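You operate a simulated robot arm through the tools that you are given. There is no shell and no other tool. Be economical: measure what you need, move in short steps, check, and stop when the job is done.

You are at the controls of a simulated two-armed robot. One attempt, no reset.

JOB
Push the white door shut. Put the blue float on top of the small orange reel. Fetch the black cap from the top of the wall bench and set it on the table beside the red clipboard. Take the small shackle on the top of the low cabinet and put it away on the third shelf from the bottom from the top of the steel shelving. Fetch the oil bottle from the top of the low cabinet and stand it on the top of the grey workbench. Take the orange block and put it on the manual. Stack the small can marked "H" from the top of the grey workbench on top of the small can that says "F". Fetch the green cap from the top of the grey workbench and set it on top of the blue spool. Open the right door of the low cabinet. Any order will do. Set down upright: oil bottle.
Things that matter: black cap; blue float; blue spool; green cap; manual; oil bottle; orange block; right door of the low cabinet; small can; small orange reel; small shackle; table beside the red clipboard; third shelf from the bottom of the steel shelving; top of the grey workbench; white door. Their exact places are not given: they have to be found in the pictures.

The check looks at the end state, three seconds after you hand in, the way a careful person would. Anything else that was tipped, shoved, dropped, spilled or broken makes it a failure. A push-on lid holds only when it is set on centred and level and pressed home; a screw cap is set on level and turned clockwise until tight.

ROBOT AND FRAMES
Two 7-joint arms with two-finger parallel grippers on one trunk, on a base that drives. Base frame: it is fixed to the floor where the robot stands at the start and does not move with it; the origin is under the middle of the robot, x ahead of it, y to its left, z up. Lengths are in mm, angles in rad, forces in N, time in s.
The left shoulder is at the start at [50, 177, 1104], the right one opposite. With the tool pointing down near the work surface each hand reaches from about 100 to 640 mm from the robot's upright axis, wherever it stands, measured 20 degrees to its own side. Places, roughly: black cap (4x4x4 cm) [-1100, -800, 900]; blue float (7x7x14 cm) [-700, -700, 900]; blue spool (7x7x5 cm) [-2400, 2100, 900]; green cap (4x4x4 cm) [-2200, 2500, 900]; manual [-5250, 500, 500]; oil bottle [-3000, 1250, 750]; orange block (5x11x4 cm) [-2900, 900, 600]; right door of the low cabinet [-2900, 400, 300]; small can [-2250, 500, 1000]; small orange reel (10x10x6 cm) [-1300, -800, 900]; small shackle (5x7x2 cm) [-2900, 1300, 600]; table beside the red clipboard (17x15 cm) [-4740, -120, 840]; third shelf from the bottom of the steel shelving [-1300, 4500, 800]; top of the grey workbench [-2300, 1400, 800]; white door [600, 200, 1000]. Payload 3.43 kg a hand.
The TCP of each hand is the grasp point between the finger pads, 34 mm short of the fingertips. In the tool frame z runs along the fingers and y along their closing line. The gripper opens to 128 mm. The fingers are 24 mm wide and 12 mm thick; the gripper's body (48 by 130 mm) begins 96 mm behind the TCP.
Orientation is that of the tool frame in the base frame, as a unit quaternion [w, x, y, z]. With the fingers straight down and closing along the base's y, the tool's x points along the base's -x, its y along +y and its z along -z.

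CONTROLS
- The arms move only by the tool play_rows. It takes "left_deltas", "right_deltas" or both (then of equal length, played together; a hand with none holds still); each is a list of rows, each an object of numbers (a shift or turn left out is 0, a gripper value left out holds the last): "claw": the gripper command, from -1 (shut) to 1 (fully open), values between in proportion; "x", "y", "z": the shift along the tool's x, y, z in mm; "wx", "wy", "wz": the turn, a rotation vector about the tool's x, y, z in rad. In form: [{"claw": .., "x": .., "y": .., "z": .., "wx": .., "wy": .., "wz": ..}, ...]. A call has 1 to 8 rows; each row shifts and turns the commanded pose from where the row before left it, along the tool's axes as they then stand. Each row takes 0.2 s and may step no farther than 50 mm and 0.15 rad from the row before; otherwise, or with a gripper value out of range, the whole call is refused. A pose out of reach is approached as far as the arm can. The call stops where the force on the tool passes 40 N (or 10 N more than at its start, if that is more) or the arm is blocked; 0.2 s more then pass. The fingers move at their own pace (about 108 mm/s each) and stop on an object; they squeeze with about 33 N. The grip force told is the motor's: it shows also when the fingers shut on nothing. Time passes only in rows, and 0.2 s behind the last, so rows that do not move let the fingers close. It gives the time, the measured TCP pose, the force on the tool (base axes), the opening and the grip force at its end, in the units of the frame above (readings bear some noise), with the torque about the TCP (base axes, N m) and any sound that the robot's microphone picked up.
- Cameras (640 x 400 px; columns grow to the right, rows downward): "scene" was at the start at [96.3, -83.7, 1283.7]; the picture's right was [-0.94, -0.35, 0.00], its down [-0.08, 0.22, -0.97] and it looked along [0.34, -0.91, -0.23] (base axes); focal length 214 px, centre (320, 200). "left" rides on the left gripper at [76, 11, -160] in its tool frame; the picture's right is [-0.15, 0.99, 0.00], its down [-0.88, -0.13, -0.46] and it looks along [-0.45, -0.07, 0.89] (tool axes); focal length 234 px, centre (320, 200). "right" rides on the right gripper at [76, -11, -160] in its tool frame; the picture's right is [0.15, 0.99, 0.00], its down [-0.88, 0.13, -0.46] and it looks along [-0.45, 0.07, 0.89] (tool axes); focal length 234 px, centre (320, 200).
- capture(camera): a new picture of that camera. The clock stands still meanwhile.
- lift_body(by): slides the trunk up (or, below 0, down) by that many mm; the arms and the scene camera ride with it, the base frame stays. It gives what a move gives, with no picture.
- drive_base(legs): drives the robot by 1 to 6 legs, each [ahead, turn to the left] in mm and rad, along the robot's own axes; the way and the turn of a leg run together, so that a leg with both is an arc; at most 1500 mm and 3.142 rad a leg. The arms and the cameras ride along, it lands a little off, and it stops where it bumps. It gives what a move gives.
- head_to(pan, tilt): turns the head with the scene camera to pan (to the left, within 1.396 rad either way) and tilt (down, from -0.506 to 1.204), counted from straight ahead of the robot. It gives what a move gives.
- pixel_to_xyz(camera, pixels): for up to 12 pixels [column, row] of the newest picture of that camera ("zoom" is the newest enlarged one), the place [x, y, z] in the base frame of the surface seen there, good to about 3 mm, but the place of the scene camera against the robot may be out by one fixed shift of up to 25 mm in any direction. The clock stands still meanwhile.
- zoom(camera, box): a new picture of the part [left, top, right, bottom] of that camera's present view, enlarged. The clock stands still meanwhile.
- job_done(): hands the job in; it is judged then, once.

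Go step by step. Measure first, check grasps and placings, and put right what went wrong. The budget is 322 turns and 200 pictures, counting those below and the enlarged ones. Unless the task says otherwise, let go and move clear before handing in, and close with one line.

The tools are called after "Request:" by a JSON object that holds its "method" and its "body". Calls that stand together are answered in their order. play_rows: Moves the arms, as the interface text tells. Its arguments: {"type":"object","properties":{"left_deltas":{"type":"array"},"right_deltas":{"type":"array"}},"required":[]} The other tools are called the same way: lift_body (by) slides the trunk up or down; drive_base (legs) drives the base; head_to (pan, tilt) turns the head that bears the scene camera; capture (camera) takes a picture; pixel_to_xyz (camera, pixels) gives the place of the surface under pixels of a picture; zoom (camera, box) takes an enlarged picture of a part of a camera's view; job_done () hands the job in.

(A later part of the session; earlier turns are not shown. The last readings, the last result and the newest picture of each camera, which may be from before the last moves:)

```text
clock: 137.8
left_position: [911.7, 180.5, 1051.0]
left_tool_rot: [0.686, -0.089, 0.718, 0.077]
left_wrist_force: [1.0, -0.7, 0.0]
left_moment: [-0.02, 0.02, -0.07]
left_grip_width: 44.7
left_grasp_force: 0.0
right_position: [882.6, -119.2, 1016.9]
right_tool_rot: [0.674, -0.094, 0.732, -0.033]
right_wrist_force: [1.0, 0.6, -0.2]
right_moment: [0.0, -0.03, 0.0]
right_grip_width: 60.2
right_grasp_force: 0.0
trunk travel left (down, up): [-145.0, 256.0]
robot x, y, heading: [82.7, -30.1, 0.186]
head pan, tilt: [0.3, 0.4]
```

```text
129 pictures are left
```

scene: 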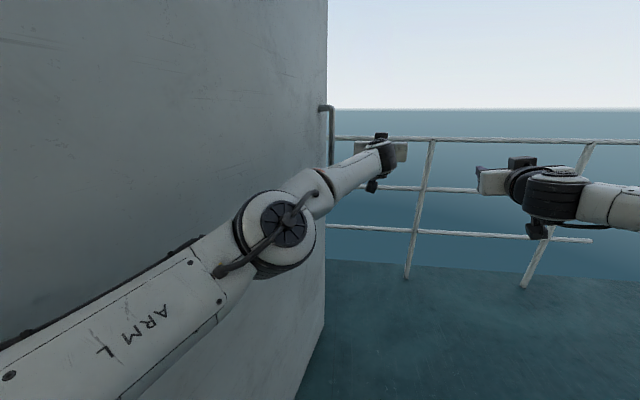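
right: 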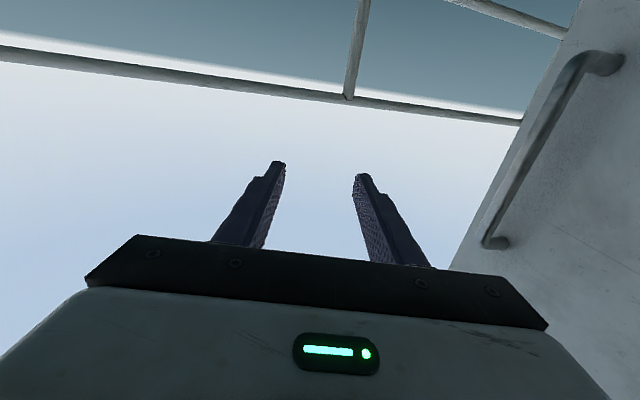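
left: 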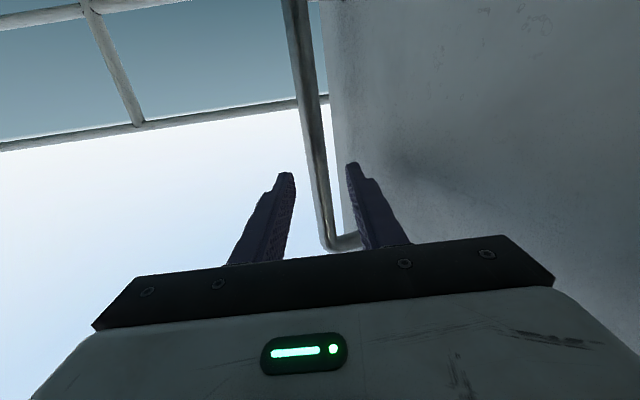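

The bar is between the fingers again. I'll drive 67 mm, cage the bar at 27 mm, and start the computed arc.

Request:
{"method": "drive_base", "body": {"legs": [[67, 0]]}}

Request:
{"method": "play_rows", "body": {"left_deltas": [{"claw": -0.57}, {}, {}]}}

Request:
{"method": "drive_base", "body": {"legs": [[-32, -0.1], [-36, -0.1], [-38, -0.1]]}}

Request:
{"method": "capture", "body": {"camera": "left"}}

```text
clock: 138.8
left_position: [979.3, 193.9, 1051.2]
left_tool_rot: [0.686, -0.089, 0.718, 0.077]
left_wrist_force: [0.1, 0.1, 0.1]
left_moment: [0.01, -0.01, 0.03]
left_grip_width: 44.7
left_grasp_force: 0.2
right_position: [949.9, -106.4, 1017.7]
right_tool_rot: [0.674, -0.094, 0.732, -0.032]
right_wrist_force: [0.6, 0.0, 0.0]
right_moment: [0.01, 0.01, -0.02]
right_grip_width: 60.4
right_grasp_force: 0.1
trunk travel left (down, up): [-145.0, 256.0]
robot x, y, heading: [147.1, -16.4, 0.193]
head pan, tilt: [0.3, 0.4]
```

```text
clock: 139.6
left_position: [978.7, 194.4, 1051.4]
left_tool_rot: [0.686, -0.09, 0.718, 0.078]
left_wrist_force: [0.3, -0.7, -0.4]
left_moment: [0.0, -0.01, -0.02]
left_grip_width: 27.5
left_grasp_force: 0.0
right_position: [949.1, -106.6, 1018.3]
right_tool_rot: [0.674, -0.094, 0.732, -0.033]
right_wrist_force: [0.1, 0.1, 0.0]
right_moment: [0.01, 0.0, 0.01]
right_grip_width: 60.1
right_grasp_force: 0.0
trunk travel left (down, up): [-145.0, 256.0]
robot x, y, heading: [148.0, -18.9, 0.194]
head pan, tilt: [0.3, 0.4]
```

```text
clock: 140.8
left_position: [960.6, 74.7, 1049.5]
left_tool_rot: [0.69, -0.031, 0.722, 0.027]
left_wrist_force: [11.0, -5.5, -0.4]
left_moment: [0.23, -0.15, -0.25]
left_grip_width: 21.8
left_grasp_force: 45.5
right_position: [901.3, -196.8, 1017.5]
right_tool_rot: [0.671, -0.058, 0.736, -0.066]
right_wrist_force: [0.8, 0.3, 0.2]
right_moment: [0.01, 0.0, 0.01]
right_grip_width: 60.4
right_grasp_force: 0.1
trunk travel left (down, up): [-145.0, 256.0]
robot x, y, heading: [113.9, -24.2, 0.084]
head pan, tilt: [0.3, 0.4]
stopped in leg 2: the force on the tool passed its limit at 45 N (the readings are from after the stop); the commanded pose is now the measured one
```

```text
128 pictures are left
```

left: 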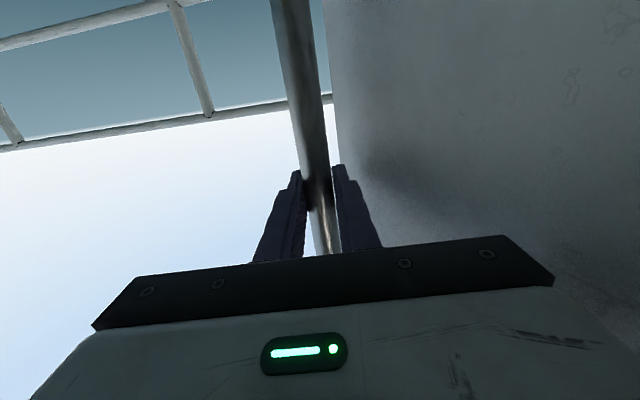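

It's working (TCP now (961,75)). The gripper tightened at the stop, so I loosen it and continue the arc.

Request:
{"method": "play_rows", "body": {"left_deltas": [{"claw": -0.5}, {}]}}

Request:
{"method": "drive_base", "body": {"legs": [[-35, -0.1], [-38, -0.1], [-40, -0.1]]}}

```text
clock: 141.4
left_position: [959.4, 77.9, 1051.8]
left_tool_rot: [0.691, -0.035, 0.721, 0.029]
left_wrist_force: [-0.2, -0.1, 0.0]
left_moment: [0.0, 0.0, -0.02]
left_grip_width: 32.1
left_grasp_force: 0.1
right_position: [900.0, -196.1, 1016.6]
right_tool_rot: [0.671, -0.058, 0.736, -0.066]
right_wrist_force: [-0.3, -0.4, 0.2]
right_moment: [0.02, 0.01, 0.02]
right_grip_width: 60.3
right_grasp_force: 0.1
trunk travel left (down, up): [-145.0, 256.0]
robot x, y, heading: [111.7, -22.6, 0.087]
head pan, tilt: [0.3, 0.4]
```

```text
clock: 142.6
left_position: [925.8, -28.3, 1048.8]
left_tool_rot: [0.691, 0.015, 0.722, -0.018]
left_wrist_force: [0.0, 4.0, -1.8]
left_moment: [0.09, 0.0, -0.02]
left_grip_width: 34.2
left_grasp_force: 2.4
right_position: [840.3, -277.2, 1018.0]
right_tool_rot: [0.667, -0.019, 0.738, -0.101]
right_wrist_force: [-0.3, -0.3, 0.1]
right_moment: [0.0, 0.04, -0.03]
right_grip_width: 60.0
right_grasp_force: 0.0
trunk travel left (down, up): [-145.0, 256.0]
robot x, y, heading: [80.3, -26.7, -0.025]
head pan, tilt: [0.3, 0.4]
stopped in leg 2: the force on the tool passed its limit at 51 N (the readings are from after the stop); the commanded pose is now the measured one
```

Progress: TCP (926,-28). Continuing.

Request:
{"method": "drive_base", "body": {"legs": [[-38, -0.09], [-40, -0.1], [-45, -0.1]]}}

Request:
{"method": "capture", "body": {"camera": "left"}}

```text
clock: 143.7
left_position: [874.9, -123.2, 1045.9]
left_tool_rot: [0.686, 0.06, 0.723, -0.061]
left_wrist_force: [0.5, 2.3, -0.5]
left_moment: [-0.02, -0.04, -0.22]
left_grip_width: 33.5
left_grasp_force: 1.7
right_position: [773.5, -347.1, 1019.2]
right_tool_rot: [0.662, 0.013, 0.738, -0.131]
right_wrist_force: [-0.3, -0.7, 0.5]
right_moment: [0.0, -0.03, 0.03]
right_grip_width: 60.3
right_grasp_force: 0.1
trunk travel left (down, up): [-145.0, 256.0]
robot x, y, heading: [37.1, -22.9, -0.121]
head pan, tilt: [0.3, 0.4]
stopped in leg 2: the force on the tool passed its limit at 46 N (the readings are from after the stop); the commanded pose is now the measured one
```

```text
127 pictures are left
```

left: 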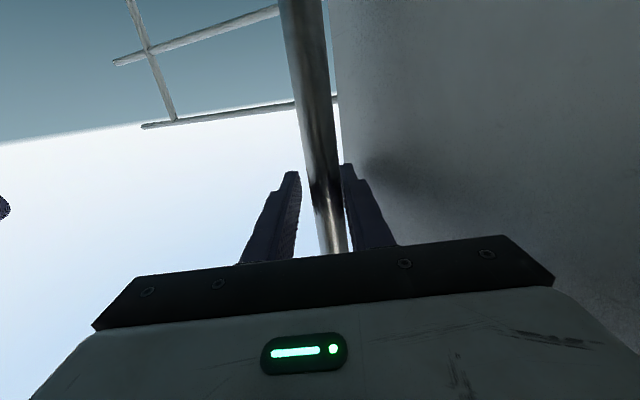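

Now the right arm must come in before the door does. I'll retract the right hand straight back.

Request:
{"method": "play_rows", "body": {"right_deltas": [{"z": -48}, {"z": -48}, {"z": -48}, {"z": -48}, {"z": -48}, {"z": -48}, {"z": -48}]}}

Request:
{"method": "drive_base", "body": {"legs": [[-42, -0.1], [-45, -0.1]]}}

Request:
{"method": "head_to", "body": {"pan": -0.5, "tilt": 0.4}}

Request:
{"method": "capture", "body": {"camera": "scene"}}

```text
clock: 145.3
left_position: [874.2, -124.7, 1046.1]
left_tool_rot: [0.686, 0.061, 0.722, -0.062]
left_wrist_force: [0.1, 0.3, 0.2]
left_moment: [0.0, 0.0, 0.01]
left_grip_width: 32.1
left_grasp_force: 0.1
right_position: [476.3, -267.3, 1069.2]
right_tool_rot: [0.662, 0.015, 0.738, -0.132]
right_wrist_force: [-0.8, -0.1, -1.0]
right_moment: [-0.03, 0.02, 0.01]
right_grip_width: 60.1
right_grasp_force: 0.0
right hand out of reach, approached as far as the arm can: row 7
trunk travel left (down, up): [-145.0, 256.0]
robot x, y, heading: [39.0, -22.9, -0.116]
head pan, tilt: [0.3, 0.4]
```

```text
clock: 146.5
left_position: [805.9, -217.4, 1041.1]
left_tool_rot: [0.677, 0.108, 0.72, -0.106]
left_wrist_force: [0.7, 1.6, 0.1]
left_moment: [-0.02, -0.04, -0.02]
left_grip_width: 32.7
left_grasp_force: 0.4
right_position: [404.4, -302.3, 1067.7]
right_tool_rot: [0.654, 0.053, 0.737, -0.165]
right_wrist_force: [-0.2, -0.5, -0.3]
right_moment: [0.04, 0.0, -0.01]
right_grip_width: 59.9
right_grasp_force: 0.1
trunk travel left (down, up): [-145.0, 256.0]
robot x, y, heading: [-6.0, -17.5, -0.223]
head pan, tilt: [0.3, 0.4]
stopped in leg 2: the force on the tool passed its limit at 53 N (the readings are from after the stop); the commanded pose is now the measured one
```

```text
clock: 147.6
left_position: [807.1, -216.7, 1041.1]
left_tool_rot: [0.679, 0.108, 0.719, -0.106]
left_wrist_force: [0.1, 1.4, -0.4]
left_moment: [-0.01, 0.01, -0.04]
left_grip_width: 32.9
left_grasp_force: 0.7
right_position: [405.8, -302.0, 1068.7]
right_tool_rot: [0.654, 0.052, 0.737, -0.164]
right_wrist_force: [0.4, -0.2, -0.3]
right_moment: [0.01, -0.01, -0.04]
right_grip_width: 60.2
right_grasp_force: 0.1
trunk travel left (down, up): [-145.0, 256.0]
robot x, y, heading: [-7.5, -13.3, -0.22]
head pan, tilt: [-0.499, 0.4]
```

```text
126 pictures are left
```

scene: 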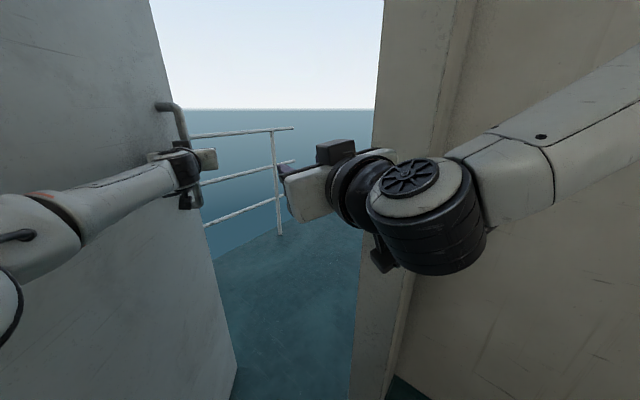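

The right arm is inside and the door is about half closed. Continuing with somewhat longer back legs.

Request:
{"method": "drive_base", "body": {"legs": [[-50, -0.1], [-50, -0.1], [-50, -0.1]]}}

Request:
{"method": "drive_base", "body": {"legs": [[-50, -0.1], [-50, -0.1]]}}

Request:
{"method": "capture", "body": {"camera": "left"}}

```text
clock: 148.7
left_position: [724.5, -295.4, 1038.3]
left_tool_rot: [0.669, 0.153, 0.712, -0.147]
left_wrist_force: [-0.4, 2.5, 0.2]
left_moment: [0.04, 0.01, 0.06]
left_grip_width: 32.7
left_grasp_force: 0.6
right_position: [322.0, -330.1, 1068.6]
right_tool_rot: [0.645, 0.091, 0.733, -0.197]
right_wrist_force: [-0.1, -0.7, 0.1]
right_moment: [0.0, 0.01, 0.04]
right_grip_width: 60.2
right_grasp_force: 0.1
trunk travel left (down, up): [-145.0, 256.0]
robot x, y, heading: [-61.3, -3.8, -0.32]
head pan, tilt: [-0.499, 0.4]
stopped in leg 1: the force on the tool passed its limit at 57 N (the readings are from after the stop); the commanded pose is now the measured one
```

```text
clock: 149.7
left_position: [650.1, -345.1, 1038.7]
left_tool_rot: [0.662, 0.184, 0.705, -0.174]
left_wrist_force: [-12.4, 14.5, -7.9]
left_moment: [0.07, -0.36, -2.19]
left_grip_width: 36.4
left_grasp_force: 3.9
right_position: [242.9, -346.4, 1069.1]
right_tool_rot: [0.634, 0.128, 0.727, -0.231]
right_wrist_force: [-0.1, 0.0, 0.7]
right_moment: [0.01, 0.01, -0.01]
right_grip_width: 60.0
right_grasp_force: 0.1
trunk travel left (down, up): [-145.0, 256.0]
robot x, y, heading: [-101.7, 18.2, -0.416]
head pan, tilt: [-0.499, 0.4]
stopped in leg 1: the force on the tool passed its limit at 64 N (the readings are from after the stop); the commanded pose is now the measured one
```

```text
125 pictures are left
```

left: 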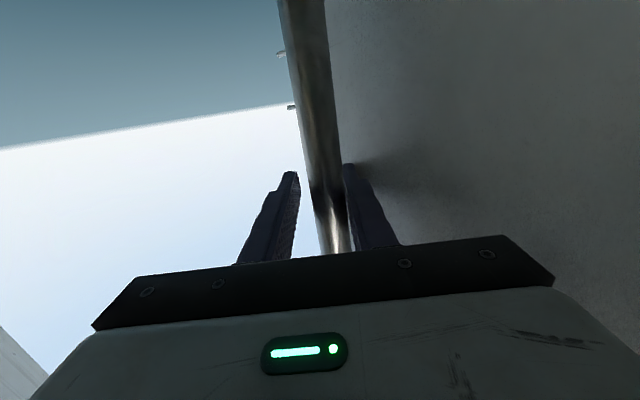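

Door at about 55° from closed... continuing the arc in short legs.

Request:
{"method": "drive_base", "body": {"legs": [[-55, -0.09]]}}

Request:
{"method": "drive_base", "body": {"legs": [[-55, -0.09]]}}

Request:
{"method": "drive_base", "body": {"legs": [[-55, -0.09]]}}

Request:
{"method": "capture", "body": {"camera": "scene"}}

```text
clock: 150.6
left_position: [640.7, -350.2, 1038.4]
left_tool_rot: [0.662, 0.189, 0.703, -0.176]
left_wrist_force: [-2.0, 2.6, -13.7]
left_moment: [-0.57, -1.08, -3.37]
left_grip_width: 33.2
left_grasp_force: 0.7
right_position: [221.5, -352.0, 1067.8]
right_tool_rot: [0.629, 0.137, 0.727, -0.239]
right_wrist_force: [-0.4, -0.3, 0.2]
right_moment: [-0.01, -0.01, 0.01]
right_grip_width: 60.1
right_grasp_force: 0.0
trunk travel left (down, up): [-145.0, 256.0]
robot x, y, heading: [-117.6, 24.0, -0.445]
head pan, tilt: [-0.499, 0.4]
stopped in leg 1: the force on the tool passed its limit at 46 N (the readings are from after the stop); the commanded pose is now the measured one
```

```text
clock: 151.3
left_position: [629.4, -353.8, 1038.8]
left_tool_rot: [0.662, 0.191, 0.703, -0.178]
left_wrist_force: [-1.0, -4.2, -9.3]
left_moment: [-0.28, -0.26, -1.55]
left_grip_width: 30.9
left_grasp_force: 0.1
right_position: [203.5, -355.2, 1068.1]
right_tool_rot: [0.626, 0.147, 0.725, -0.246]
right_wrist_force: [0.0, -1.1, -0.3]
right_moment: [0.03, -0.02, 0.0]
right_grip_width: 60.2
right_grasp_force: 0.1
trunk travel left (down, up): [-145.0, 256.0]
robot x, y, heading: [-128.1, 29.7, -0.464]
head pan, tilt: [-0.499, 0.4]
stopped in leg 1: the force on the tool passed its limit at 53 N (the readings are from after the stop); the commanded pose is now the measured one
```

```text
clock: 152.1
left_position: [621.3, -350.2, 1045.5]
left_tool_rot: [0.665, 0.189, 0.7, -0.179]
left_wrist_force: [1.1, 5.3, -1.3]
left_moment: [-0.11, -0.02, -0.05]
left_grip_width: 35.1
left_grasp_force: 2.3
right_position: [183.8, -356.1, 1068.2]
right_tool_rot: [0.624, 0.153, 0.724, -0.252]
right_wrist_force: [0.6, 0.2, 0.2]
right_moment: [-0.03, 0.0, -0.01]
right_grip_width: 60.0
right_grasp_force: 0.0
trunk travel left (down, up): [-145.0, 256.0]
robot x, y, heading: [-137.1, 37.1, -0.483]
head pan, tilt: [-0.499, 0.4]
stopped in leg 1: the force on the tool passed its limit at 72 N (the readings are from after the stop); the commanded pose is now the measured one
```

```text
124 pictures are left
```

scene: 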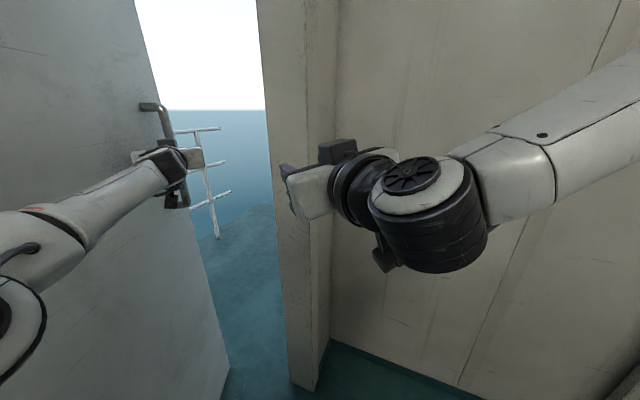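

The pull is binding (72 N). TCP radius has shrunk, so I'll relax the cage a bit, push the hand 12 mm forward, and look at the hand view.

Request:
{"method": "play_rows", "body": {"left_deltas": [{"claw": -0.42}, {"z": 6}, {"z": 6}]}}

Request:
{"method": "capture", "body": {"camera": "left"}}

```text
clock: 152.9
left_position: [618.8, -353.7, 1045.4]
left_tool_rot: [0.665, 0.192, 0.699, -0.18]
left_wrist_force: [0.0, -0.1, -0.3]
left_moment: [0.01, 0.0, 0.01]
left_grip_width: 37.2
left_grasp_force: 0.1
left hand out of reach, approached as far as the arm can: row 2, 3
right_position: [183.2, -355.2, 1067.1]
right_tool_rot: [0.623, 0.154, 0.724, -0.253]
right_wrist_force: [-0.1, 0.4, 0.4]
right_moment: [-0.01, -0.05, 0.02]
right_grip_width: 60.2
right_grasp_force: 0.0
trunk travel left (down, up): [-145.0, 256.0]
robot x, y, heading: [-135.9, 38.2, -0.484]
head pan, tilt: [-0.499, 0.4]
```

```text
123 pictures are left
```

left: 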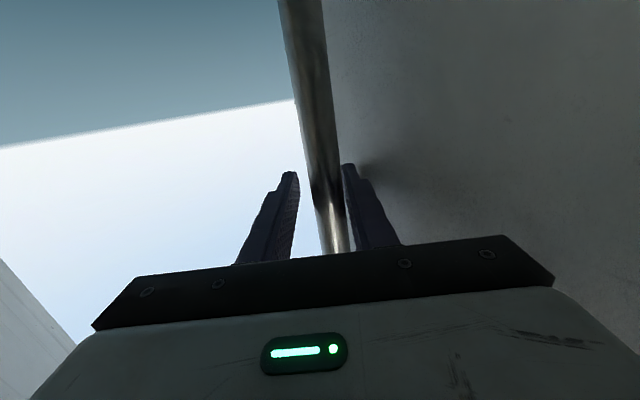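

Forces are zero now, the bar is still caged. I'll back with a larger turn ratio.

Request:
{"method": "drive_base", "body": {"legs": [[-30, -0.08]]}}

Request:
{"method": "drive_base", "body": {"legs": [[-40, -0.08]]}}

```text
clock: 153.9
left_position: [562.6, -389.7, 1048.0]
left_tool_rot: [0.658, 0.214, 0.693, -0.202]
left_wrist_force: [-6.6, 16.0, -2.0]
left_moment: [0.69, 0.86, -3.12]
left_grip_width: 43.0
left_grasp_force: 4.9
right_position: [124.4, -363.8, 1069.2]
right_tool_rot: [0.612, 0.183, 0.717, -0.279]
right_wrist_force: [-0.8, 0.5, -0.1]
right_moment: [-0.02, 0.02, 0.01]
right_grip_width: 60.3
right_grasp_force: 0.1
trunk travel left (down, up): [-145.0, 256.0]
robot x, y, heading: [-163.3, 48.8, -0.565]
head pan, tilt: [-0.499, 0.4]
stopped in leg 1: the force on the tool passed its limit at 95 N (the readings are from after the stop); the commanded pose is now the measured one
```

```text
clock: 154.8
left_position: [542.0, -400.6, 1046.8]
left_tool_rot: [0.657, 0.219, 0.691, -0.206]
left_wrist_force: [-5.7, 33.9, -5.9]
left_moment: [0.87, 1.19, -7.44]
left_grip_width: 51.2
left_grasp_force: 12.1
right_position: [89.8, -371.6, 1070.2]
right_tool_rot: [0.604, 0.201, 0.713, -0.295]
right_wrist_force: [-0.8, 0.5, -0.5]
right_moment: [-0.03, -0.02, 0.03]
right_grip_width: 60.1
right_grasp_force: 0.0
trunk travel left (down, up): [-145.0, 256.0]
robot x, y, heading: [-178.4, 55.7, -0.609]
head pan, tilt: [-0.499, 0.4]
stopped in leg 1: the robot was blocked; the commanded pose is now the measured one
```

The force shows the hand is pulling outward radially; I need more back travel and less turn.

Request:
{"method": "drive_base", "body": {"legs": [[-40, -0.02]]}}

Request:
{"method": "capture", "body": {"camera": "left"}}

```text
clock: 155.5
left_position: [547.3, -397.6, 1047.5]
left_tool_rot: [0.658, 0.217, 0.692, -0.204]
left_wrist_force: [-1.1, 26.0, -3.1]
left_moment: [0.23, 0.32, -7.58]
left_grip_width: 48.7
left_grasp_force: 10.3
right_position: [88.4, -371.9, 1069.3]
right_tool_rot: [0.603, 0.201, 0.713, -0.296]
right_wrist_force: [1.0, -0.3, 0.8]
right_moment: [0.01, -0.04, -0.02]
right_grip_width: 60.1
right_grasp_force: 0.2
trunk travel left (down, up): [-145.0, 256.0]
robot x, y, heading: [-179.8, 55.3, -0.604]
head pan, tilt: [-0.499, 0.4]
stopped in leg 1: the robot was blocked; the commanded pose is now the measured one
```

```text
122 pictures are left
```

left: 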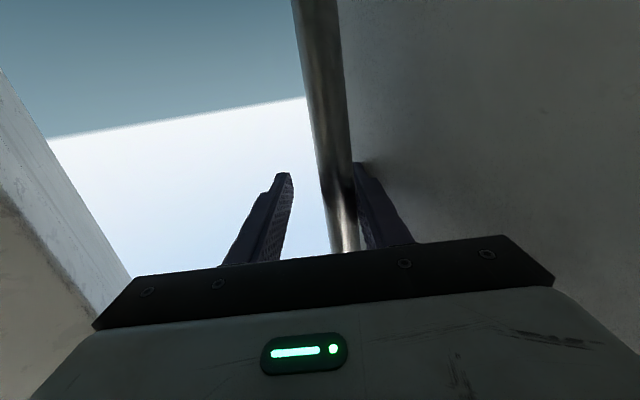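

The base itself reports blocked; I'll look to the left and rear for an obstacle.

Request:
{"method": "head_to", "body": {"pan": 1.39, "tilt": 0.6}}

Request:
{"method": "capture", "body": {"camera": "scene"}}

Request:
{"method": "head_to", "body": {"pan": -1.39, "tilt": 0.6}}

Request:
{"method": "capture", "body": {"camera": "scene"}}

```text
clock: 157.4
left_position: [545.4, -398.8, 1048.4]
left_tool_rot: [0.658, 0.216, 0.692, -0.203]
left_wrist_force: [-0.6, 29.4, -6.5]
left_moment: [-0.21, -0.2, -7.55]
left_grip_width: 50.6
left_grasp_force: 11.9
right_position: [87.8, -372.1, 1069.7]
right_tool_rot: [0.603, 0.202, 0.713, -0.297]
right_wrist_force: [-0.3, -0.4, 0.5]
right_moment: [-0.03, 0.01, 0.02]
right_grip_width: 60.3
right_grasp_force: 0.1
trunk travel left (down, up): [-145.0, 256.0]
robot x, y, heading: [-179.5, 54.7, -0.608]
head pan, tilt: [1.389, 0.6]
```

```text
121 pictures are left
```

scene: 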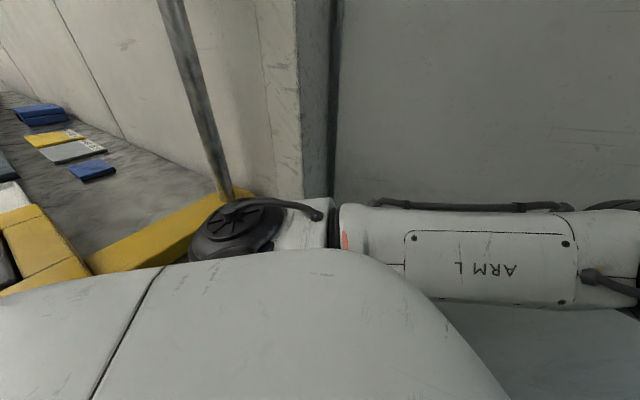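

```text
clock: 159.8
left_position: [545.9, -398.2, 1047.2]
left_tool_rot: [0.658, 0.217, 0.692, -0.204]
left_wrist_force: [-4.7, 32.9, -10.2]
left_moment: [-0.36, -0.32, -6.32]
left_grip_width: 51.0
left_grasp_force: 11.4
right_position: [88.0, -372.7, 1068.9]
right_tool_rot: [0.603, 0.201, 0.713, -0.296]
right_wrist_force: [0.4, -0.3, 0.2]
right_moment: [0.02, 0.01, 0.05]
right_grip_width: 60.1
right_grasp_force: 0.1
trunk travel left (down, up): [-145.0, 256.0]
robot x, y, heading: [-178.7, 56.3, -0.607]
head pan, tilt: [-1.389, 0.6]
```

```text
120 pictures are left
```

scene: 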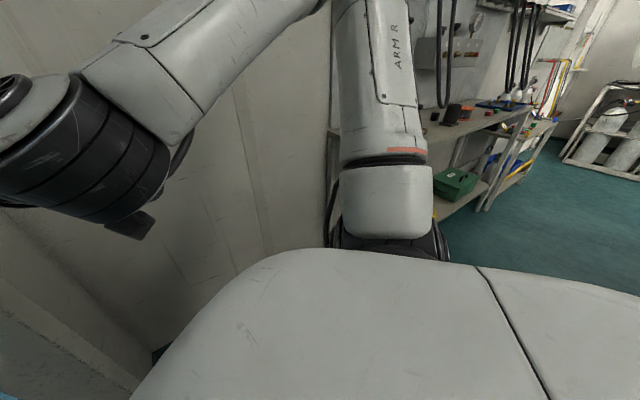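

The robot's left side is at the yellow-edged table, so I can't follow that arc. I'll release the bar, retract the left hand, and move the robot to the right side to finish the pull with the right hand.

Request:
{"method": "play_rows", "body": {"left_deltas": [{"claw": 0.0}, {"z": -10}, {"z": -45}, {"z": -45}, {"z": -45}, {"z": -45}, {"z": -45}, {"z": -45}]}}

Request:
{"method": "capture", "body": {"camera": "left"}}

```text
clock: 160.5
left_position: [526.8, -404.0, 1050.6]
left_tool_rot: [0.657, 0.228, 0.687, -0.21]
left_wrist_force: [-4.3, -5.0, -3.2]
left_moment: [0.0, 0.11, -0.16]
left_grip_width: 60.2
left_grasp_force: 0.0
right_position: [85.9, -375.7, 1069.1]
right_tool_rot: [0.603, 0.203, 0.712, -0.296]
right_wrist_force: [-0.4, 0.6, -0.6]
right_moment: [0.02, -0.04, 0.0]
right_grip_width: 60.0
right_grasp_force: 0.0
trunk travel left (down, up): [-145.0, 256.0]
robot x, y, heading: [-180.7, 54.3, -0.609]
head pan, tilt: [-1.389, 0.6]
stopped in row 3 (left hand): the force on the tool passed its limit at 56 N (the readings are from after the stop); the commanded pose is now the measured one
```

```text
119 pictures are left
```

left: 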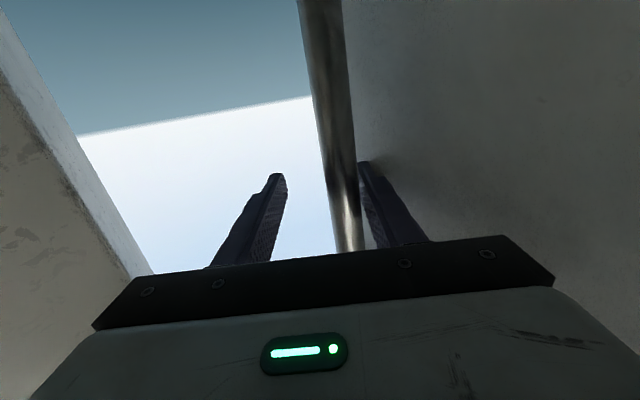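

Still hooked, and the door followed the arm. I'll try continuing with the arm itself along the circle: right and back in small rows.

Request:
{"method": "play_rows", "body": {"left_deltas": [{"z": -8, "y": -14}, {"z": -8, "y": -14}, {"z": -8, "y": -14}, {"z": -8, "y": -14}, {"z": -9, "y": -14}, {"z": -9, "y": -14}, {"z": -9, "y": -14}, {"z": -9, "y": -14}]}}

Request:
{"method": "play_rows", "body": {"left_deltas": [{"z": -9, "y": -14}, {"z": -9, "y": -14}, {"z": -9, "y": -14}, {"z": -9, "y": -14}, {"z": -9, "y": -14}, {"z": -9, "y": -14}, {"z": -9, "y": -14}, {"z": -9, "y": -14}]}}

Request:
{"method": "capture", "body": {"camera": "left"}}

```text
clock: 162.0
left_position: [439.4, -439.1, 1052.2]
left_tool_rot: [0.655, 0.232, 0.686, -0.217]
left_wrist_force: [5.6, 33.1, -5.8]
left_moment: [-1.45, -0.71, -11.59]
left_grip_width: 81.0
left_grasp_force: 15.3
right_position: [89.3, -371.8, 1069.1]
right_tool_rot: [0.603, 0.201, 0.713, -0.296]
right_wrist_force: [0.4, 0.2, 0.7]
right_moment: [0.01, -0.01, -0.03]
right_grip_width: 60.0
right_grasp_force: 0.0
trunk travel left (down, up): [-145.0, 256.0]
robot x, y, heading: [-179.8, 56.7, -0.608]
head pan, tilt: [-1.389, 0.6]
stopped in row 7 (left hand): the force on the tool passed its limit at 47 N (the readings are from after the stop); the commanded pose is now the measured one
```

```text
clock: 162.3
left_position: [438.4, -439.8, 1052.6]
left_tool_rot: [0.655, 0.23, 0.687, -0.216]
left_wrist_force: [6.2, 33.3, -5.1]
left_moment: [-0.33, 0.24, -10.49]
left_grip_width: 81.6
left_grasp_force: 15.5
right_position: [89.3, -371.4, 1070.2]
right_tool_rot: [0.602, 0.201, 0.713, -0.297]
right_wrist_force: [-0.3, 0.9, 0.5]
right_moment: [-0.02, 0.0, 0.02]
right_grip_width: 60.2
right_grasp_force: 0.1
trunk travel left (down, up): [-145.0, 256.0]
robot x, y, heading: [-182.4, 56.6, -0.605]
head pan, tilt: [-1.389, 0.6]
stopped in row 1 (left hand): the force on the tool passed its limit at 49 N (the readings are from after the stop); the commanded pose is now the measured one
```

```text
118 pictures are left
```

left: 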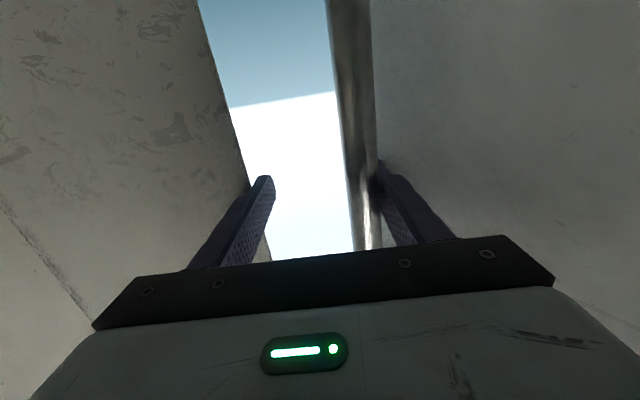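

The door moved well in; TCP (439,-439). The load is mostly +y, so I'll pull more straight back now.

Request:
{"method": "play_rows", "body": {"left_deltas": [{"z": -12, "y": -3}, {"z": -12, "y": -3}, {"z": -12, "y": -4}, {"z": -12, "y": -5}, {"z": -12, "y": -6}, {"z": -12, "y": -6}, {"z": -12, "y": -6}, {"z": -12, "y": -6}]}}

Request:
{"method": "capture", "body": {"camera": "left"}}

```text
clock: 162.8
left_position: [422.7, -439.4, 1053.2]
left_tool_rot: [0.652, 0.238, 0.685, -0.222]
left_wrist_force: [16.0, 16.2, -3.5]
left_moment: [0.04, 0.78, -10.85]
left_grip_width: 65.4
left_grasp_force: 1.1
right_position: [91.2, -372.5, 1067.9]
right_tool_rot: [0.602, 0.202, 0.713, -0.297]
right_wrist_force: [-0.5, 0.1, 0.0]
right_moment: [0.0, 0.0, -0.02]
right_grip_width: 60.2
right_grasp_force: 0.0
trunk travel left (down, up): [-145.0, 256.0]
robot x, y, heading: [-179.2, 55.8, -0.609]
head pan, tilt: [-1.389, 0.6]
stopped in row 2 (left hand): the force on the tool passed its limit at 46 N (the readings are from after the stop); the commanded pose is now the measured one
```

```text
117 pictures are left
```

left: 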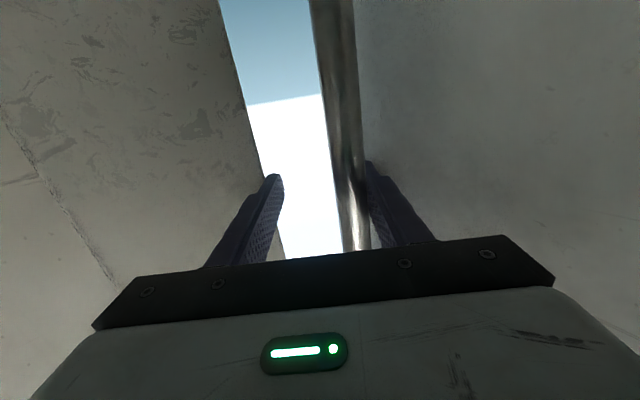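

Incremental progress. I'll repeat this pull several times.

Request:
{"method": "play_rows", "body": {"left_deltas": [{"z": -10, "y": -5}, {"z": -10, "y": -5}, {"z": -10, "y": -5}, {"z": -10, "y": -5}]}}

Request:
{"method": "play_rows", "body": {"left_deltas": [{"z": -10, "y": -7}, {"z": -10, "y": -7}, {"z": -10, "y": -7}, {"z": -10, "y": -7}]}}

Request:
{"method": "play_rows", "body": {"left_deltas": [{"z": -10, "y": -7}, {"z": -10, "y": -7}, {"z": -10, "y": -7}, {"z": -10, "y": -7}]}}

Request:
{"method": "capture", "body": {"camera": "left"}}

```text
clock: 163.2
left_position: [420.5, -437.1, 1053.2]
left_tool_rot: [0.652, 0.24, 0.684, -0.224]
left_wrist_force: [19.9, 4.2, -3.3]
left_moment: [0.18, 0.47, -8.51]
left_grip_width: 63.1
left_grasp_force: 0.1
right_position: [90.8, -374.2, 1067.6]
right_tool_rot: [0.602, 0.201, 0.714, -0.295]
right_wrist_force: [0.3, 0.5, 0.5]
right_moment: [0.0, 0.01, 0.0]
right_grip_width: 60.2
right_grasp_force: 0.1
trunk travel left (down, up): [-145.0, 256.0]
robot x, y, heading: [-179.5, 54.5, -0.606]
head pan, tilt: [-1.389, 0.6]
stopped in row 1 (left hand): the force on the tool passed its limit at 44 N (the readings are from after the stop); the commanded pose is now the measured one
```

```text
clock: 163.6
left_position: [418.0, -437.0, 1053.5]
left_tool_rot: [0.651, 0.241, 0.684, -0.224]
left_wrist_force: [18.6, 0.6, -6.8]
left_moment: [-0.08, 0.43, -7.02]
left_grip_width: 59.6
left_grasp_force: 0.1
right_position: [93.4, -376.0, 1067.2]
right_tool_rot: [0.602, 0.202, 0.714, -0.295]
right_wrist_force: [1.0, 0.0, -0.1]
right_moment: [0.0, -0.02, -0.02]
right_grip_width: 60.0
right_grasp_force: 0.1
trunk travel left (down, up): [-145.0, 256.0]
robot x, y, heading: [-177.9, 52.1, -0.612]
head pan, tilt: [-1.389, 0.6]
stopped in row 1 (left hand): the force on the tool passed its limit at 44 N (the readings are from after the stop); the commanded pose is now the measured one
```

```text
clock: 164.0
left_position: [414.2, -435.4, 1053.3]
left_tool_rot: [0.651, 0.241, 0.685, -0.223]
left_wrist_force: [21.5, -6.3, -5.6]
left_moment: [-0.07, 0.39, -6.02]
left_grip_width: 56.8
left_grasp_force: 0.0
right_position: [92.9, -376.8, 1066.8]
right_tool_rot: [0.602, 0.203, 0.714, -0.295]
right_wrist_force: [-1.0, 0.7, -0.3]
right_moment: [-0.02, -0.02, -0.02]
right_grip_width: 60.0
right_grasp_force: 0.0
trunk travel left (down, up): [-145.0, 256.0]
robot x, y, heading: [-180.2, 55.1, -0.607]
head pan, tilt: [-1.389, 0.6]
stopped in row 1 (left hand): the force on the tool passed its limit at 44 N (the readings are from after the stop); the commanded pose is now the measured one
```

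```text
116 pictures are left
```

left: 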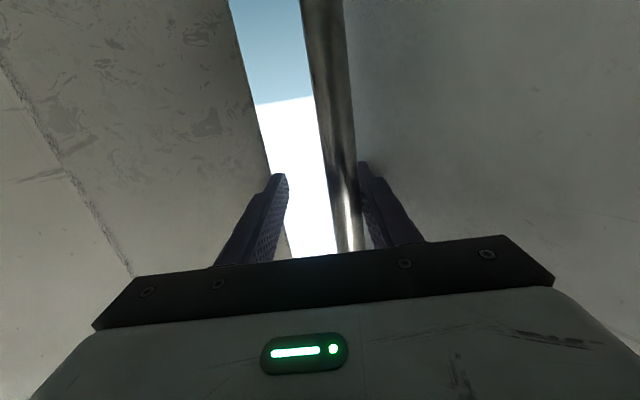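

The right fingertip is now outside the jamb's outer edge. I'll close onto the bar so the hand is narrow, and check.

Request:
{"method": "play_rows", "body": {"left_deltas": [{"claw": -1, "y": 6}, {"y": 6}, {"y": 6}, {}]}}

Request:
{"method": "play_rows", "body": {"left_deltas": [{"claw": -1}, {}, {}]}}

Request:
{"method": "capture", "body": {"camera": "left"}}

```text
clock: 164.4
left_position: [418.0, -423.8, 1053.8]
left_tool_rot: [0.65, 0.242, 0.685, -0.224]
left_wrist_force: [2.9, 46.3, -10.3]
left_moment: [-2.31, -1.8, -10.28]
left_grip_width: 21.2
left_grasp_force: 33.7
right_position: [92.1, -370.7, 1069.6]
right_tool_rot: [0.603, 0.2, 0.713, -0.297]
right_wrist_force: [-0.1, -0.9, -0.3]
right_moment: [-0.01, -0.02, 0.03]
right_grip_width: 60.0
right_grasp_force: 0.1
trunk travel left (down, up): [-145.0, 256.0]
robot x, y, heading: [-172.2, 59.6, -0.6]
head pan, tilt: [-1.389, 0.6]
stopped in row 2 (left hand): the force on the tool passed its limit at 47 N (the readings are from after the stop); the commanded pose is now the measured one
```

```text
clock: 165.0
left_position: [420.3, -423.4, 1052.3]
left_tool_rot: [0.65, 0.24, 0.686, -0.223]
left_wrist_force: [3.5, 37.7, -3.1]
left_moment: [-1.05, -0.43, -8.6]
left_grip_width: 21.4
left_grasp_force: 44.8
right_position: [92.9, -370.2, 1070.4]
right_tool_rot: [0.603, 0.202, 0.713, -0.297]
right_wrist_force: [0.1, 0.0, -0.1]
right_moment: [-0.02, -0.05, 0.0]
right_grip_width: 60.2
right_grasp_force: 0.0
trunk travel left (down, up): [-145.0, 256.0]
robot x, y, heading: [-175.9, 56.0, -0.604]
head pan, tilt: [-1.389, 0.6]
stopped in row 2 (left hand): the force on the tool passed its limit at 58 N (the readings are from after the stop); the commanded pose is now the measured one
```

```text
115 pictures are left
```

left: 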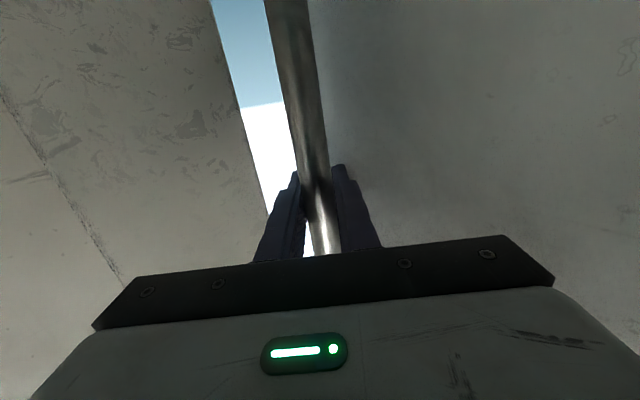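

The bar is gripped. The load is +y, so I'll pull along base (-x, slight +y) with small rows.

Request:
{"method": "play_rows", "body": {"left_deltas": [{"z": -10, "y": -1}, {"z": -10, "y": -1}, {"z": -10, "y": -2}, {"z": -10, "y": -3}, {"z": -10, "y": -4}, {"z": -10, "y": -5}]}}

Request:
{"method": "play_rows", "body": {"left_deltas": [{"z": -10, "y": -3}, {"z": -10, "y": -4}, {"z": -10, "y": -5}, {"z": -10, "y": -5}, {"z": -10, "y": -5}]}}

Request:
{"method": "play_rows", "body": {"left_deltas": [{"z": -10, "y": -5}, {"z": -10, "y": -5}, {"z": -10, "y": -5}, {"z": -10, "y": -5}, {"z": -10, "y": -5}]}}

Request:
{"method": "capture", "body": {"camera": "left"}}

```text
clock: 165.7
left_position: [382.8, -430.7, 1052.7]
left_tool_rot: [0.644, 0.259, 0.68, -0.238]
left_wrist_force: [5.5, -8.8, 0.9]
left_moment: [-0.6, 0.48, -4.75]
left_grip_width: 21.4
left_grasp_force: 45.3
right_position: [90.4, -376.4, 1066.2]
right_tool_rot: [0.602, 0.205, 0.713, -0.296]
right_wrist_force: [-0.1, -0.1, 0.4]
right_moment: [0.02, 0.01, 0.0]
right_grip_width: 60.1
right_grasp_force: 0.1
trunk travel left (down, up): [-145.0, 256.0]
robot x, y, heading: [-175.5, 56.4, -0.606]
head pan, tilt: [-1.389, 0.6]
stopped in row 3 (left hand): the force on the tool passed its limit at 58 N (the readings are from after the stop); the commanded pose is now the measured one
```

```text
clock: 166.2
left_position: [368.0, -432.7, 1053.8]
left_tool_rot: [0.641, 0.265, 0.677, -0.245]
left_wrist_force: [0.2, -9.4, -5.2]
left_moment: [-0.98, -0.33, -2.66]
left_grip_width: 21.4
left_grasp_force: 44.4
right_position: [90.2, -376.9, 1068.1]
right_tool_rot: [0.602, 0.205, 0.713, -0.296]
right_wrist_force: [0.0, 0.0, 0.0]
right_moment: [0.02, -0.02, -0.02]
right_grip_width: 60.3
right_grasp_force: 0.1
trunk travel left (down, up): [-145.0, 256.0]
robot x, y, heading: [-177.2, 54.4, -0.609]
head pan, tilt: [-1.389, 0.6]
stopped in row 2 (left hand): the force on the tool passed its limit at 43 N (the readings are from after the stop); the commanded pose is now the measured one
```

```text
clock: 166.6
left_position: [354.6, -434.6, 1053.5]
left_tool_rot: [0.638, 0.271, 0.676, -0.25]
left_wrist_force: [-6.2, -11.1, -7.3]
left_moment: [-1.22, -0.35, -1.7]
left_grip_width: 21.8
left_grasp_force: 44.8
right_position: [89.3, -377.3, 1068.3]
right_tool_rot: [0.602, 0.204, 0.713, -0.296]
right_wrist_force: [-0.1, -0.4, -0.3]
right_moment: [0.02, 0.05, 0.04]
right_grip_width: 60.2
right_grasp_force: 0.1
trunk travel left (down, up): [-145.0, 256.0]
robot x, y, heading: [-175.2, 54.7, -0.611]
head pan, tilt: [-1.389, 0.6]
stopped in row 2 (left hand): the force on the tool passed its limit at 42 N (the readings are from after the stop); the commanded pose is now the measured one
```

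```text
114 pictures are left
```

left: 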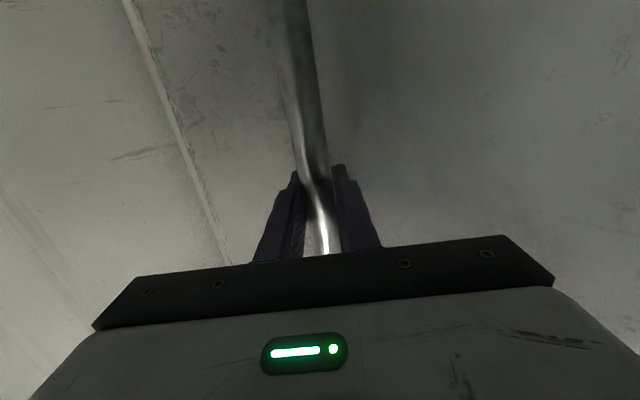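

Daylight is gone beside the door, so it is close to shut. I'll keep pulling and watch whether it still moves.

Request:
{"method": "play_rows", "body": {"left_deltas": [{"z": -8, "y": -5}, {"z": -8, "y": -5}, {"z": -8, "y": -5}, {"z": -8, "y": -5}]}}

Request:
{"method": "play_rows", "body": {"left_deltas": [{"z": -8, "y": -5}, {"z": -8, "y": -5}, {"z": -8, "y": -5}, {"z": -8, "y": -5}]}}

Request:
{"method": "play_rows", "body": {"left_deltas": [{"z": -8, "y": -5}, {"z": -8, "y": -5}, {"z": -8, "y": -5}, {"z": -8, "y": -5}]}}

Request:
{"method": "play_rows", "body": {"left_deltas": [{"z": -8, "y": -5}, {"z": -8, "y": -5}, {"z": -8, "y": -5}, {"z": -8, "y": -5}]}}

Request:
{"method": "head_to", "body": {"pan": -0.1, "tilt": 0.4}}

Request:
{"method": "capture", "body": {"camera": "scene"}}

```text
clock: 167.0
left_position: [345.0, -436.2, 1052.9]
left_tool_rot: [0.636, 0.276, 0.675, -0.254]
left_wrist_force: [-6.4, -13.3, -8.4]
left_moment: [-1.46, -0.38, -1.19]
left_grip_width: 21.6
left_grasp_force: 45.3
right_position: [90.0, -378.5, 1067.0]
right_tool_rot: [0.602, 0.204, 0.713, -0.296]
right_wrist_force: [-0.7, -0.3, -0.1]
right_moment: [-0.02, -0.02, 0.01]
right_grip_width: 60.2
right_grasp_force: 0.1
trunk travel left (down, up): [-145.0, 256.0]
robot x, y, heading: [-176.2, 55.0, -0.612]
head pan, tilt: [-1.389, 0.6]
stopped in row 2 (left hand): the force on the tool passed its limit at 42 N (the readings are from after the stop); the commanded pose is now the measured one
```

```text
clock: 167.5
left_position: [332.0, -438.0, 1054.1]
left_tool_rot: [0.633, 0.282, 0.672, -0.259]
left_wrist_force: [-9.0, -11.3, -7.2]
left_moment: [-1.49, -0.42, -0.81]
left_grip_width: 21.3
left_grasp_force: 45.1
right_position: [89.4, -379.1, 1067.3]
right_tool_rot: [0.602, 0.204, 0.713, -0.296]
right_wrist_force: [0.1, 0.3, 0.4]
right_moment: [-0.02, 0.0, -0.01]
right_grip_width: 60.3
right_grasp_force: 0.0
trunk travel left (down, up): [-145.0, 256.0]
robot x, y, heading: [-174.2, 50.5, -0.615]
head pan, tilt: [-1.389, 0.6]
stopped in row 2 (left hand): the force on the tool passed its limit at 42 N (the readings are from after the stop); the commanded pose is now the measured one
```

```text
clock: 167.9
left_position: [320.9, -438.1, 1053.6]
left_tool_rot: [0.63, 0.287, 0.671, -0.264]
left_wrist_force: [-9.5, -13.9, -6.4]
left_moment: [-1.38, -0.36, -0.83]
left_grip_width: 21.7
left_grasp_force: 44.4
right_position: [89.7, -380.2, 1067.3]
right_tool_rot: [0.603, 0.205, 0.713, -0.295]
right_wrist_force: [-1.2, -1.0, 0.5]
right_moment: [0.01, 0.02, 0.0]
right_grip_width: 60.3
right_grasp_force: 0.2
trunk travel left (down, up): [-145.0, 256.0]
robot x, y, heading: [-172.8, 52.9, -0.616]
head pan, tilt: [-1.389, 0.6]
stopped in row 2 (left hand): the force on the tool passed its limit at 43 N (the readings are from after the stop); the commanded pose is now the measured one
```

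```text
clock: 168.3
left_position: [315.7, -438.8, 1053.2]
left_tool_rot: [0.63, 0.288, 0.671, -0.265]
left_wrist_force: [1.7, -20.9, -3.5]
left_moment: [-0.72, 0.02, -0.61]
left_grip_width: 21.5
left_grasp_force: 45.3
right_position: [92.8, -380.6, 1065.6]
right_tool_rot: [0.601, 0.205, 0.714, -0.296]
right_wrist_force: [0.2, 0.3, -1.1]
right_moment: [-0.02, 0.01, 0.03]
right_grip_width: 60.1
right_grasp_force: 0.1
trunk travel left (down, up): [-145.0, 256.0]
robot x, y, heading: [-174.0, 51.6, -0.619]
head pan, tilt: [-1.389, 0.6]
stopped in row 2 (left hand): the force on the tool passed its limit at 43 N (the readings are from after the stop); the commanded pose is now the measured one
```

```text
clock: 169.8
left_position: [318.8, -437.7, 1053.0]
left_tool_rot: [0.631, 0.286, 0.671, -0.263]
left_wrist_force: [-0.8, -28.0, -7.7]
left_moment: [-0.56, 0.42, 0.1]
left_grip_width: 21.5
left_grasp_force: 45.0
right_position: [92.3, -381.3, 1065.7]
right_tool_rot: [0.601, 0.205, 0.714, -0.295]
right_wrist_force: [0.4, 0.2, 0.9]
right_moment: [0.03, -0.03, 0.0]
right_grip_width: 60.3
right_grasp_force: 0.0
trunk travel left (down, up): [-145.0, 256.0]
robot x, y, heading: [-176.4, 53.7, -0.618]
head pan, tilt: [-0.099, 0.4]
```

```text
113 pictures are left
```

scene: 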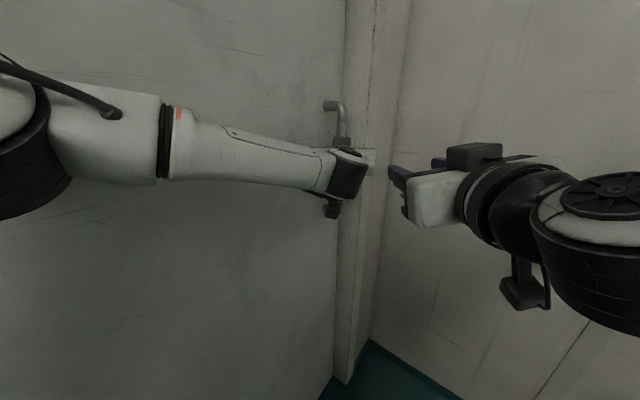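

The door looks nearly shut against the jamb. I'll measure the door face to get its angle.

Request:
{"method": "pixel_to_xyz", "body": {"camera": "scene", "pixels": [[20, 300], [100, 300], [200, 300], [280, 300], [325, 300], [345, 300], [360, 250], [300, 120], [200, 60], [400, 300]]}}

Request:
{"method": "zoom", "body": {"camera": "scene", "box": [280, 60, 420, 200]}}

```text
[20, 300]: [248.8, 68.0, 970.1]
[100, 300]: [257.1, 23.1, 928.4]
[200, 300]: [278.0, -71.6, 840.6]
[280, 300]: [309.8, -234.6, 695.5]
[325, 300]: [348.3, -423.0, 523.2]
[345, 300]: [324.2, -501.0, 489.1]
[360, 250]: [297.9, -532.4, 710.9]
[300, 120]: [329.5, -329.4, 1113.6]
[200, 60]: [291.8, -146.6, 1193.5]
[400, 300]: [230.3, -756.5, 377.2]
```

```text
2.86 times, centred on (350, 130) of scene
```

zoom: 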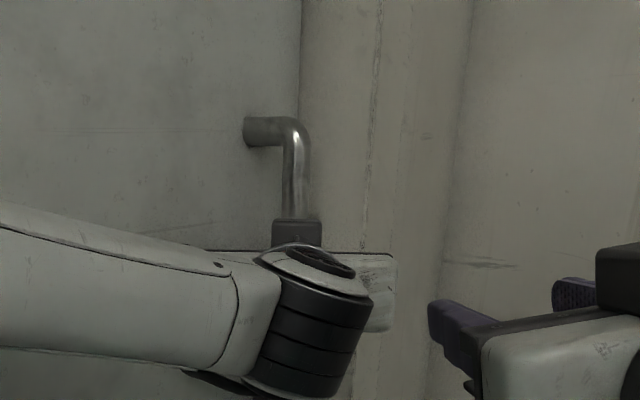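

The face still slopes about 0.2 rad, so ~110 mm remains at the handle. The hand's axes have turned; I'll pull with a corrected direction.

Request:
{"method": "play_rows", "body": {"left_deltas": [{"z": -3, "y": -9}, {"z": -4, "y": -9}, {"z": -5, "y": -9}, {"z": -6, "y": -8}]}}

Request:
{"method": "play_rows", "body": {"left_deltas": [{"z": -6, "y": -8}, {"z": -6, "y": -8}, {"z": -6, "y": -8}, {"z": -6, "y": -8}]}}

Request:
{"method": "play_rows", "body": {"left_deltas": [{"z": -6, "y": -8}, {"z": -6, "y": -8}, {"z": -6, "y": -8}, {"z": -6, "y": -8}]}}

Request:
{"method": "play_rows", "body": {"left_deltas": [{"z": -6, "y": -8}, {"z": -6, "y": -8}, {"z": -6, "y": -8}, {"z": -6, "y": -8}]}}

```text
clock: 170.4
left_position: [316.3, -438.9, 1052.8]
left_tool_rot: [0.633, 0.278, 0.676, -0.255]
left_wrist_force: [19.3, -10.6, -6.3]
left_moment: [-0.36, -0.1, -3.23]
left_grip_width: 21.7
left_grasp_force: 45.5
right_position: [96.7, -379.5, 1067.5]
right_tool_rot: [0.6, 0.204, 0.715, -0.296]
right_wrist_force: [-0.1, -0.6, 0.2]
right_moment: [0.03, 0.01, -0.01]
right_grip_width: 60.3
right_grasp_force: 0.0
trunk travel left (down, up): [-145.0, 256.0]
robot x, y, heading: [-169.8, 53.3, -0.615]
head pan, tilt: [-0.099, 0.4]
stopped in row 3 (left hand): the force on the tool passed its limit at 46 N (the readings are from after the stop); the commanded pose is now the measured one
```

```text
clock: 170.8
left_position: [315.6, -437.6, 1053.5]
left_tool_rot: [0.634, 0.277, 0.676, -0.254]
left_wrist_force: [18.0, -11.8, -4.3]
left_moment: [-0.22, 0.18, -3.66]
left_grip_width: 21.7
left_grasp_force: 45.1
right_position: [95.4, -379.2, 1067.3]
right_tool_rot: [0.6, 0.203, 0.715, -0.295]
right_wrist_force: [-0.9, 0.3, -0.3]
right_moment: [-0.02, -0.01, -0.05]
right_grip_width: 60.2
right_grasp_force: 0.0
trunk travel left (down, up): [-145.0, 256.0]
robot x, y, heading: [-172.6, 52.6, -0.617]
head pan, tilt: [-0.099, 0.4]
stopped in row 1 (left hand): the force on the tool passed its limit at 45 N (the readings are from after the stop); the commanded pose is now the measured one
```

```text
clock: 171.2
left_position: [317.1, -436.4, 1052.8]
left_tool_rot: [0.634, 0.276, 0.676, -0.253]
left_wrist_force: [18.1, -12.7, -4.8]
left_moment: [-0.32, 0.19, -3.76]
left_grip_width: 21.7
left_grasp_force: 45.4
right_position: [96.4, -381.2, 1067.2]
right_tool_rot: [0.601, 0.204, 0.714, -0.296]
right_wrist_force: [0.3, 0.5, 0.2]
right_moment: [0.03, 0.01, -0.01]
right_grip_width: 60.1
right_grasp_force: 0.1
trunk travel left (down, up): [-145.0, 256.0]
robot x, y, heading: [-171.5, 47.5, -0.618]
head pan, tilt: [-0.099, 0.4]
stopped in row 1 (left hand): the force on the tool passed its limit at 46 N (the readings are from after the stop); the commanded pose is now the measured one
```

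```text
clock: 171.5
left_position: [314.8, -437.9, 1052.4]
left_tool_rot: [0.635, 0.275, 0.677, -0.252]
left_wrist_force: [18.0, -11.3, -5.4]
left_moment: [-0.38, 0.21, -3.66]
left_grip_width: 21.4
left_grasp_force: 45.2
right_position: [97.6, -379.2, 1066.2]
right_tool_rot: [0.601, 0.204, 0.714, -0.296]
right_wrist_force: [0.0, 0.8, 0.2]
right_moment: [0.01, -0.02, 0.01]
right_grip_width: 60.4
right_grasp_force: 0.0
trunk travel left (down, up): [-145.0, 256.0]
robot x, y, heading: [-174.1, 52.6, -0.613]
head pan, tilt: [-0.099, 0.4]
stopped in row 1 (left hand): the force on the tool passed its limit at 45 N (the readings are from after the stop); the commanded pose is now the measured one
```

The hand no longer moves at 45 N. The wall itself is skewed by ~0.17 rad (frame points (264,299) and (397,-486)), so the door is shut. I'll open the fingers just a little and back the hand off.

Request:
{"method": "play_rows", "body": {"left_deltas": [{"claw": -0.55}, {}, {"z": -15}, {"z": -20}, {"z": -25}, {"z": -25}]}}

Request:
{"method": "zoom", "body": {"camera": "scene", "box": [240, 40, 440, 400]}}

Request:
{"method": "capture", "body": {"camera": "left"}}

```text
clock: 172.9
left_position: [267.4, -379.9, 1061.3]
left_tool_rot: [0.641, 0.264, 0.678, -0.244]
left_wrist_force: [2.9, -4.2, -0.1]
left_moment: [0.07, -0.03, 0.64]
left_grip_width: 29.1
left_grasp_force: 0.0
right_position: [95.7, -371.0, 1069.9]
right_tool_rot: [0.606, 0.194, 0.714, -0.292]
right_wrist_force: [-3.3, 4.7, -0.4]
right_moment: [0.01, -0.05, 0.25]
right_grip_width: 61.1
right_grasp_force: 1.3
trunk travel left (down, up): [-145.0, 256.0]
robot x, y, heading: [-172.5, 51.6, -0.613]
head pan, tilt: [-0.099, 0.4]
stopped in row 6 (left hand): the force on the tool passed its limit at 56 N (the readings are from after the stop); the commanded pose is now the measured one
```

```text
1.11 times, centred on (340, 220) of scene
```

zoom: 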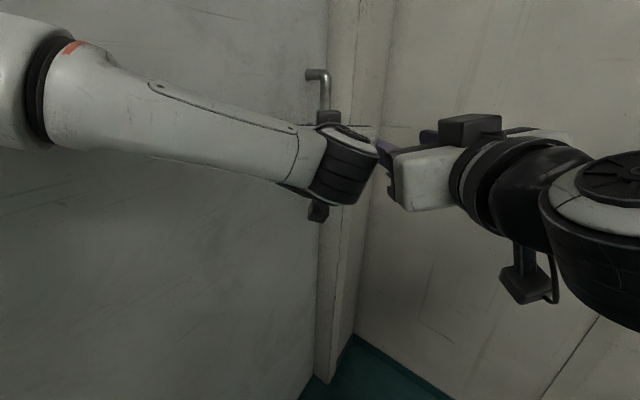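

```text
110 pictures are left
```

left: 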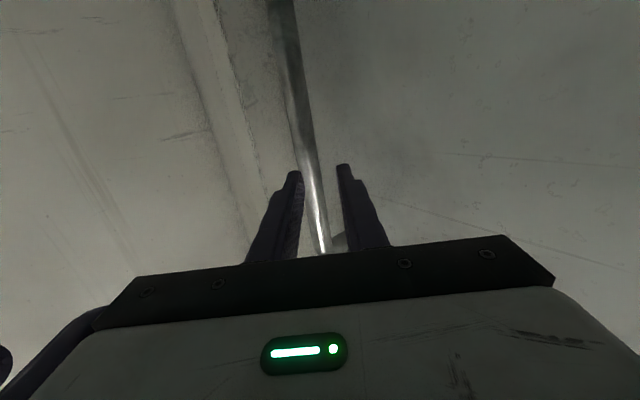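

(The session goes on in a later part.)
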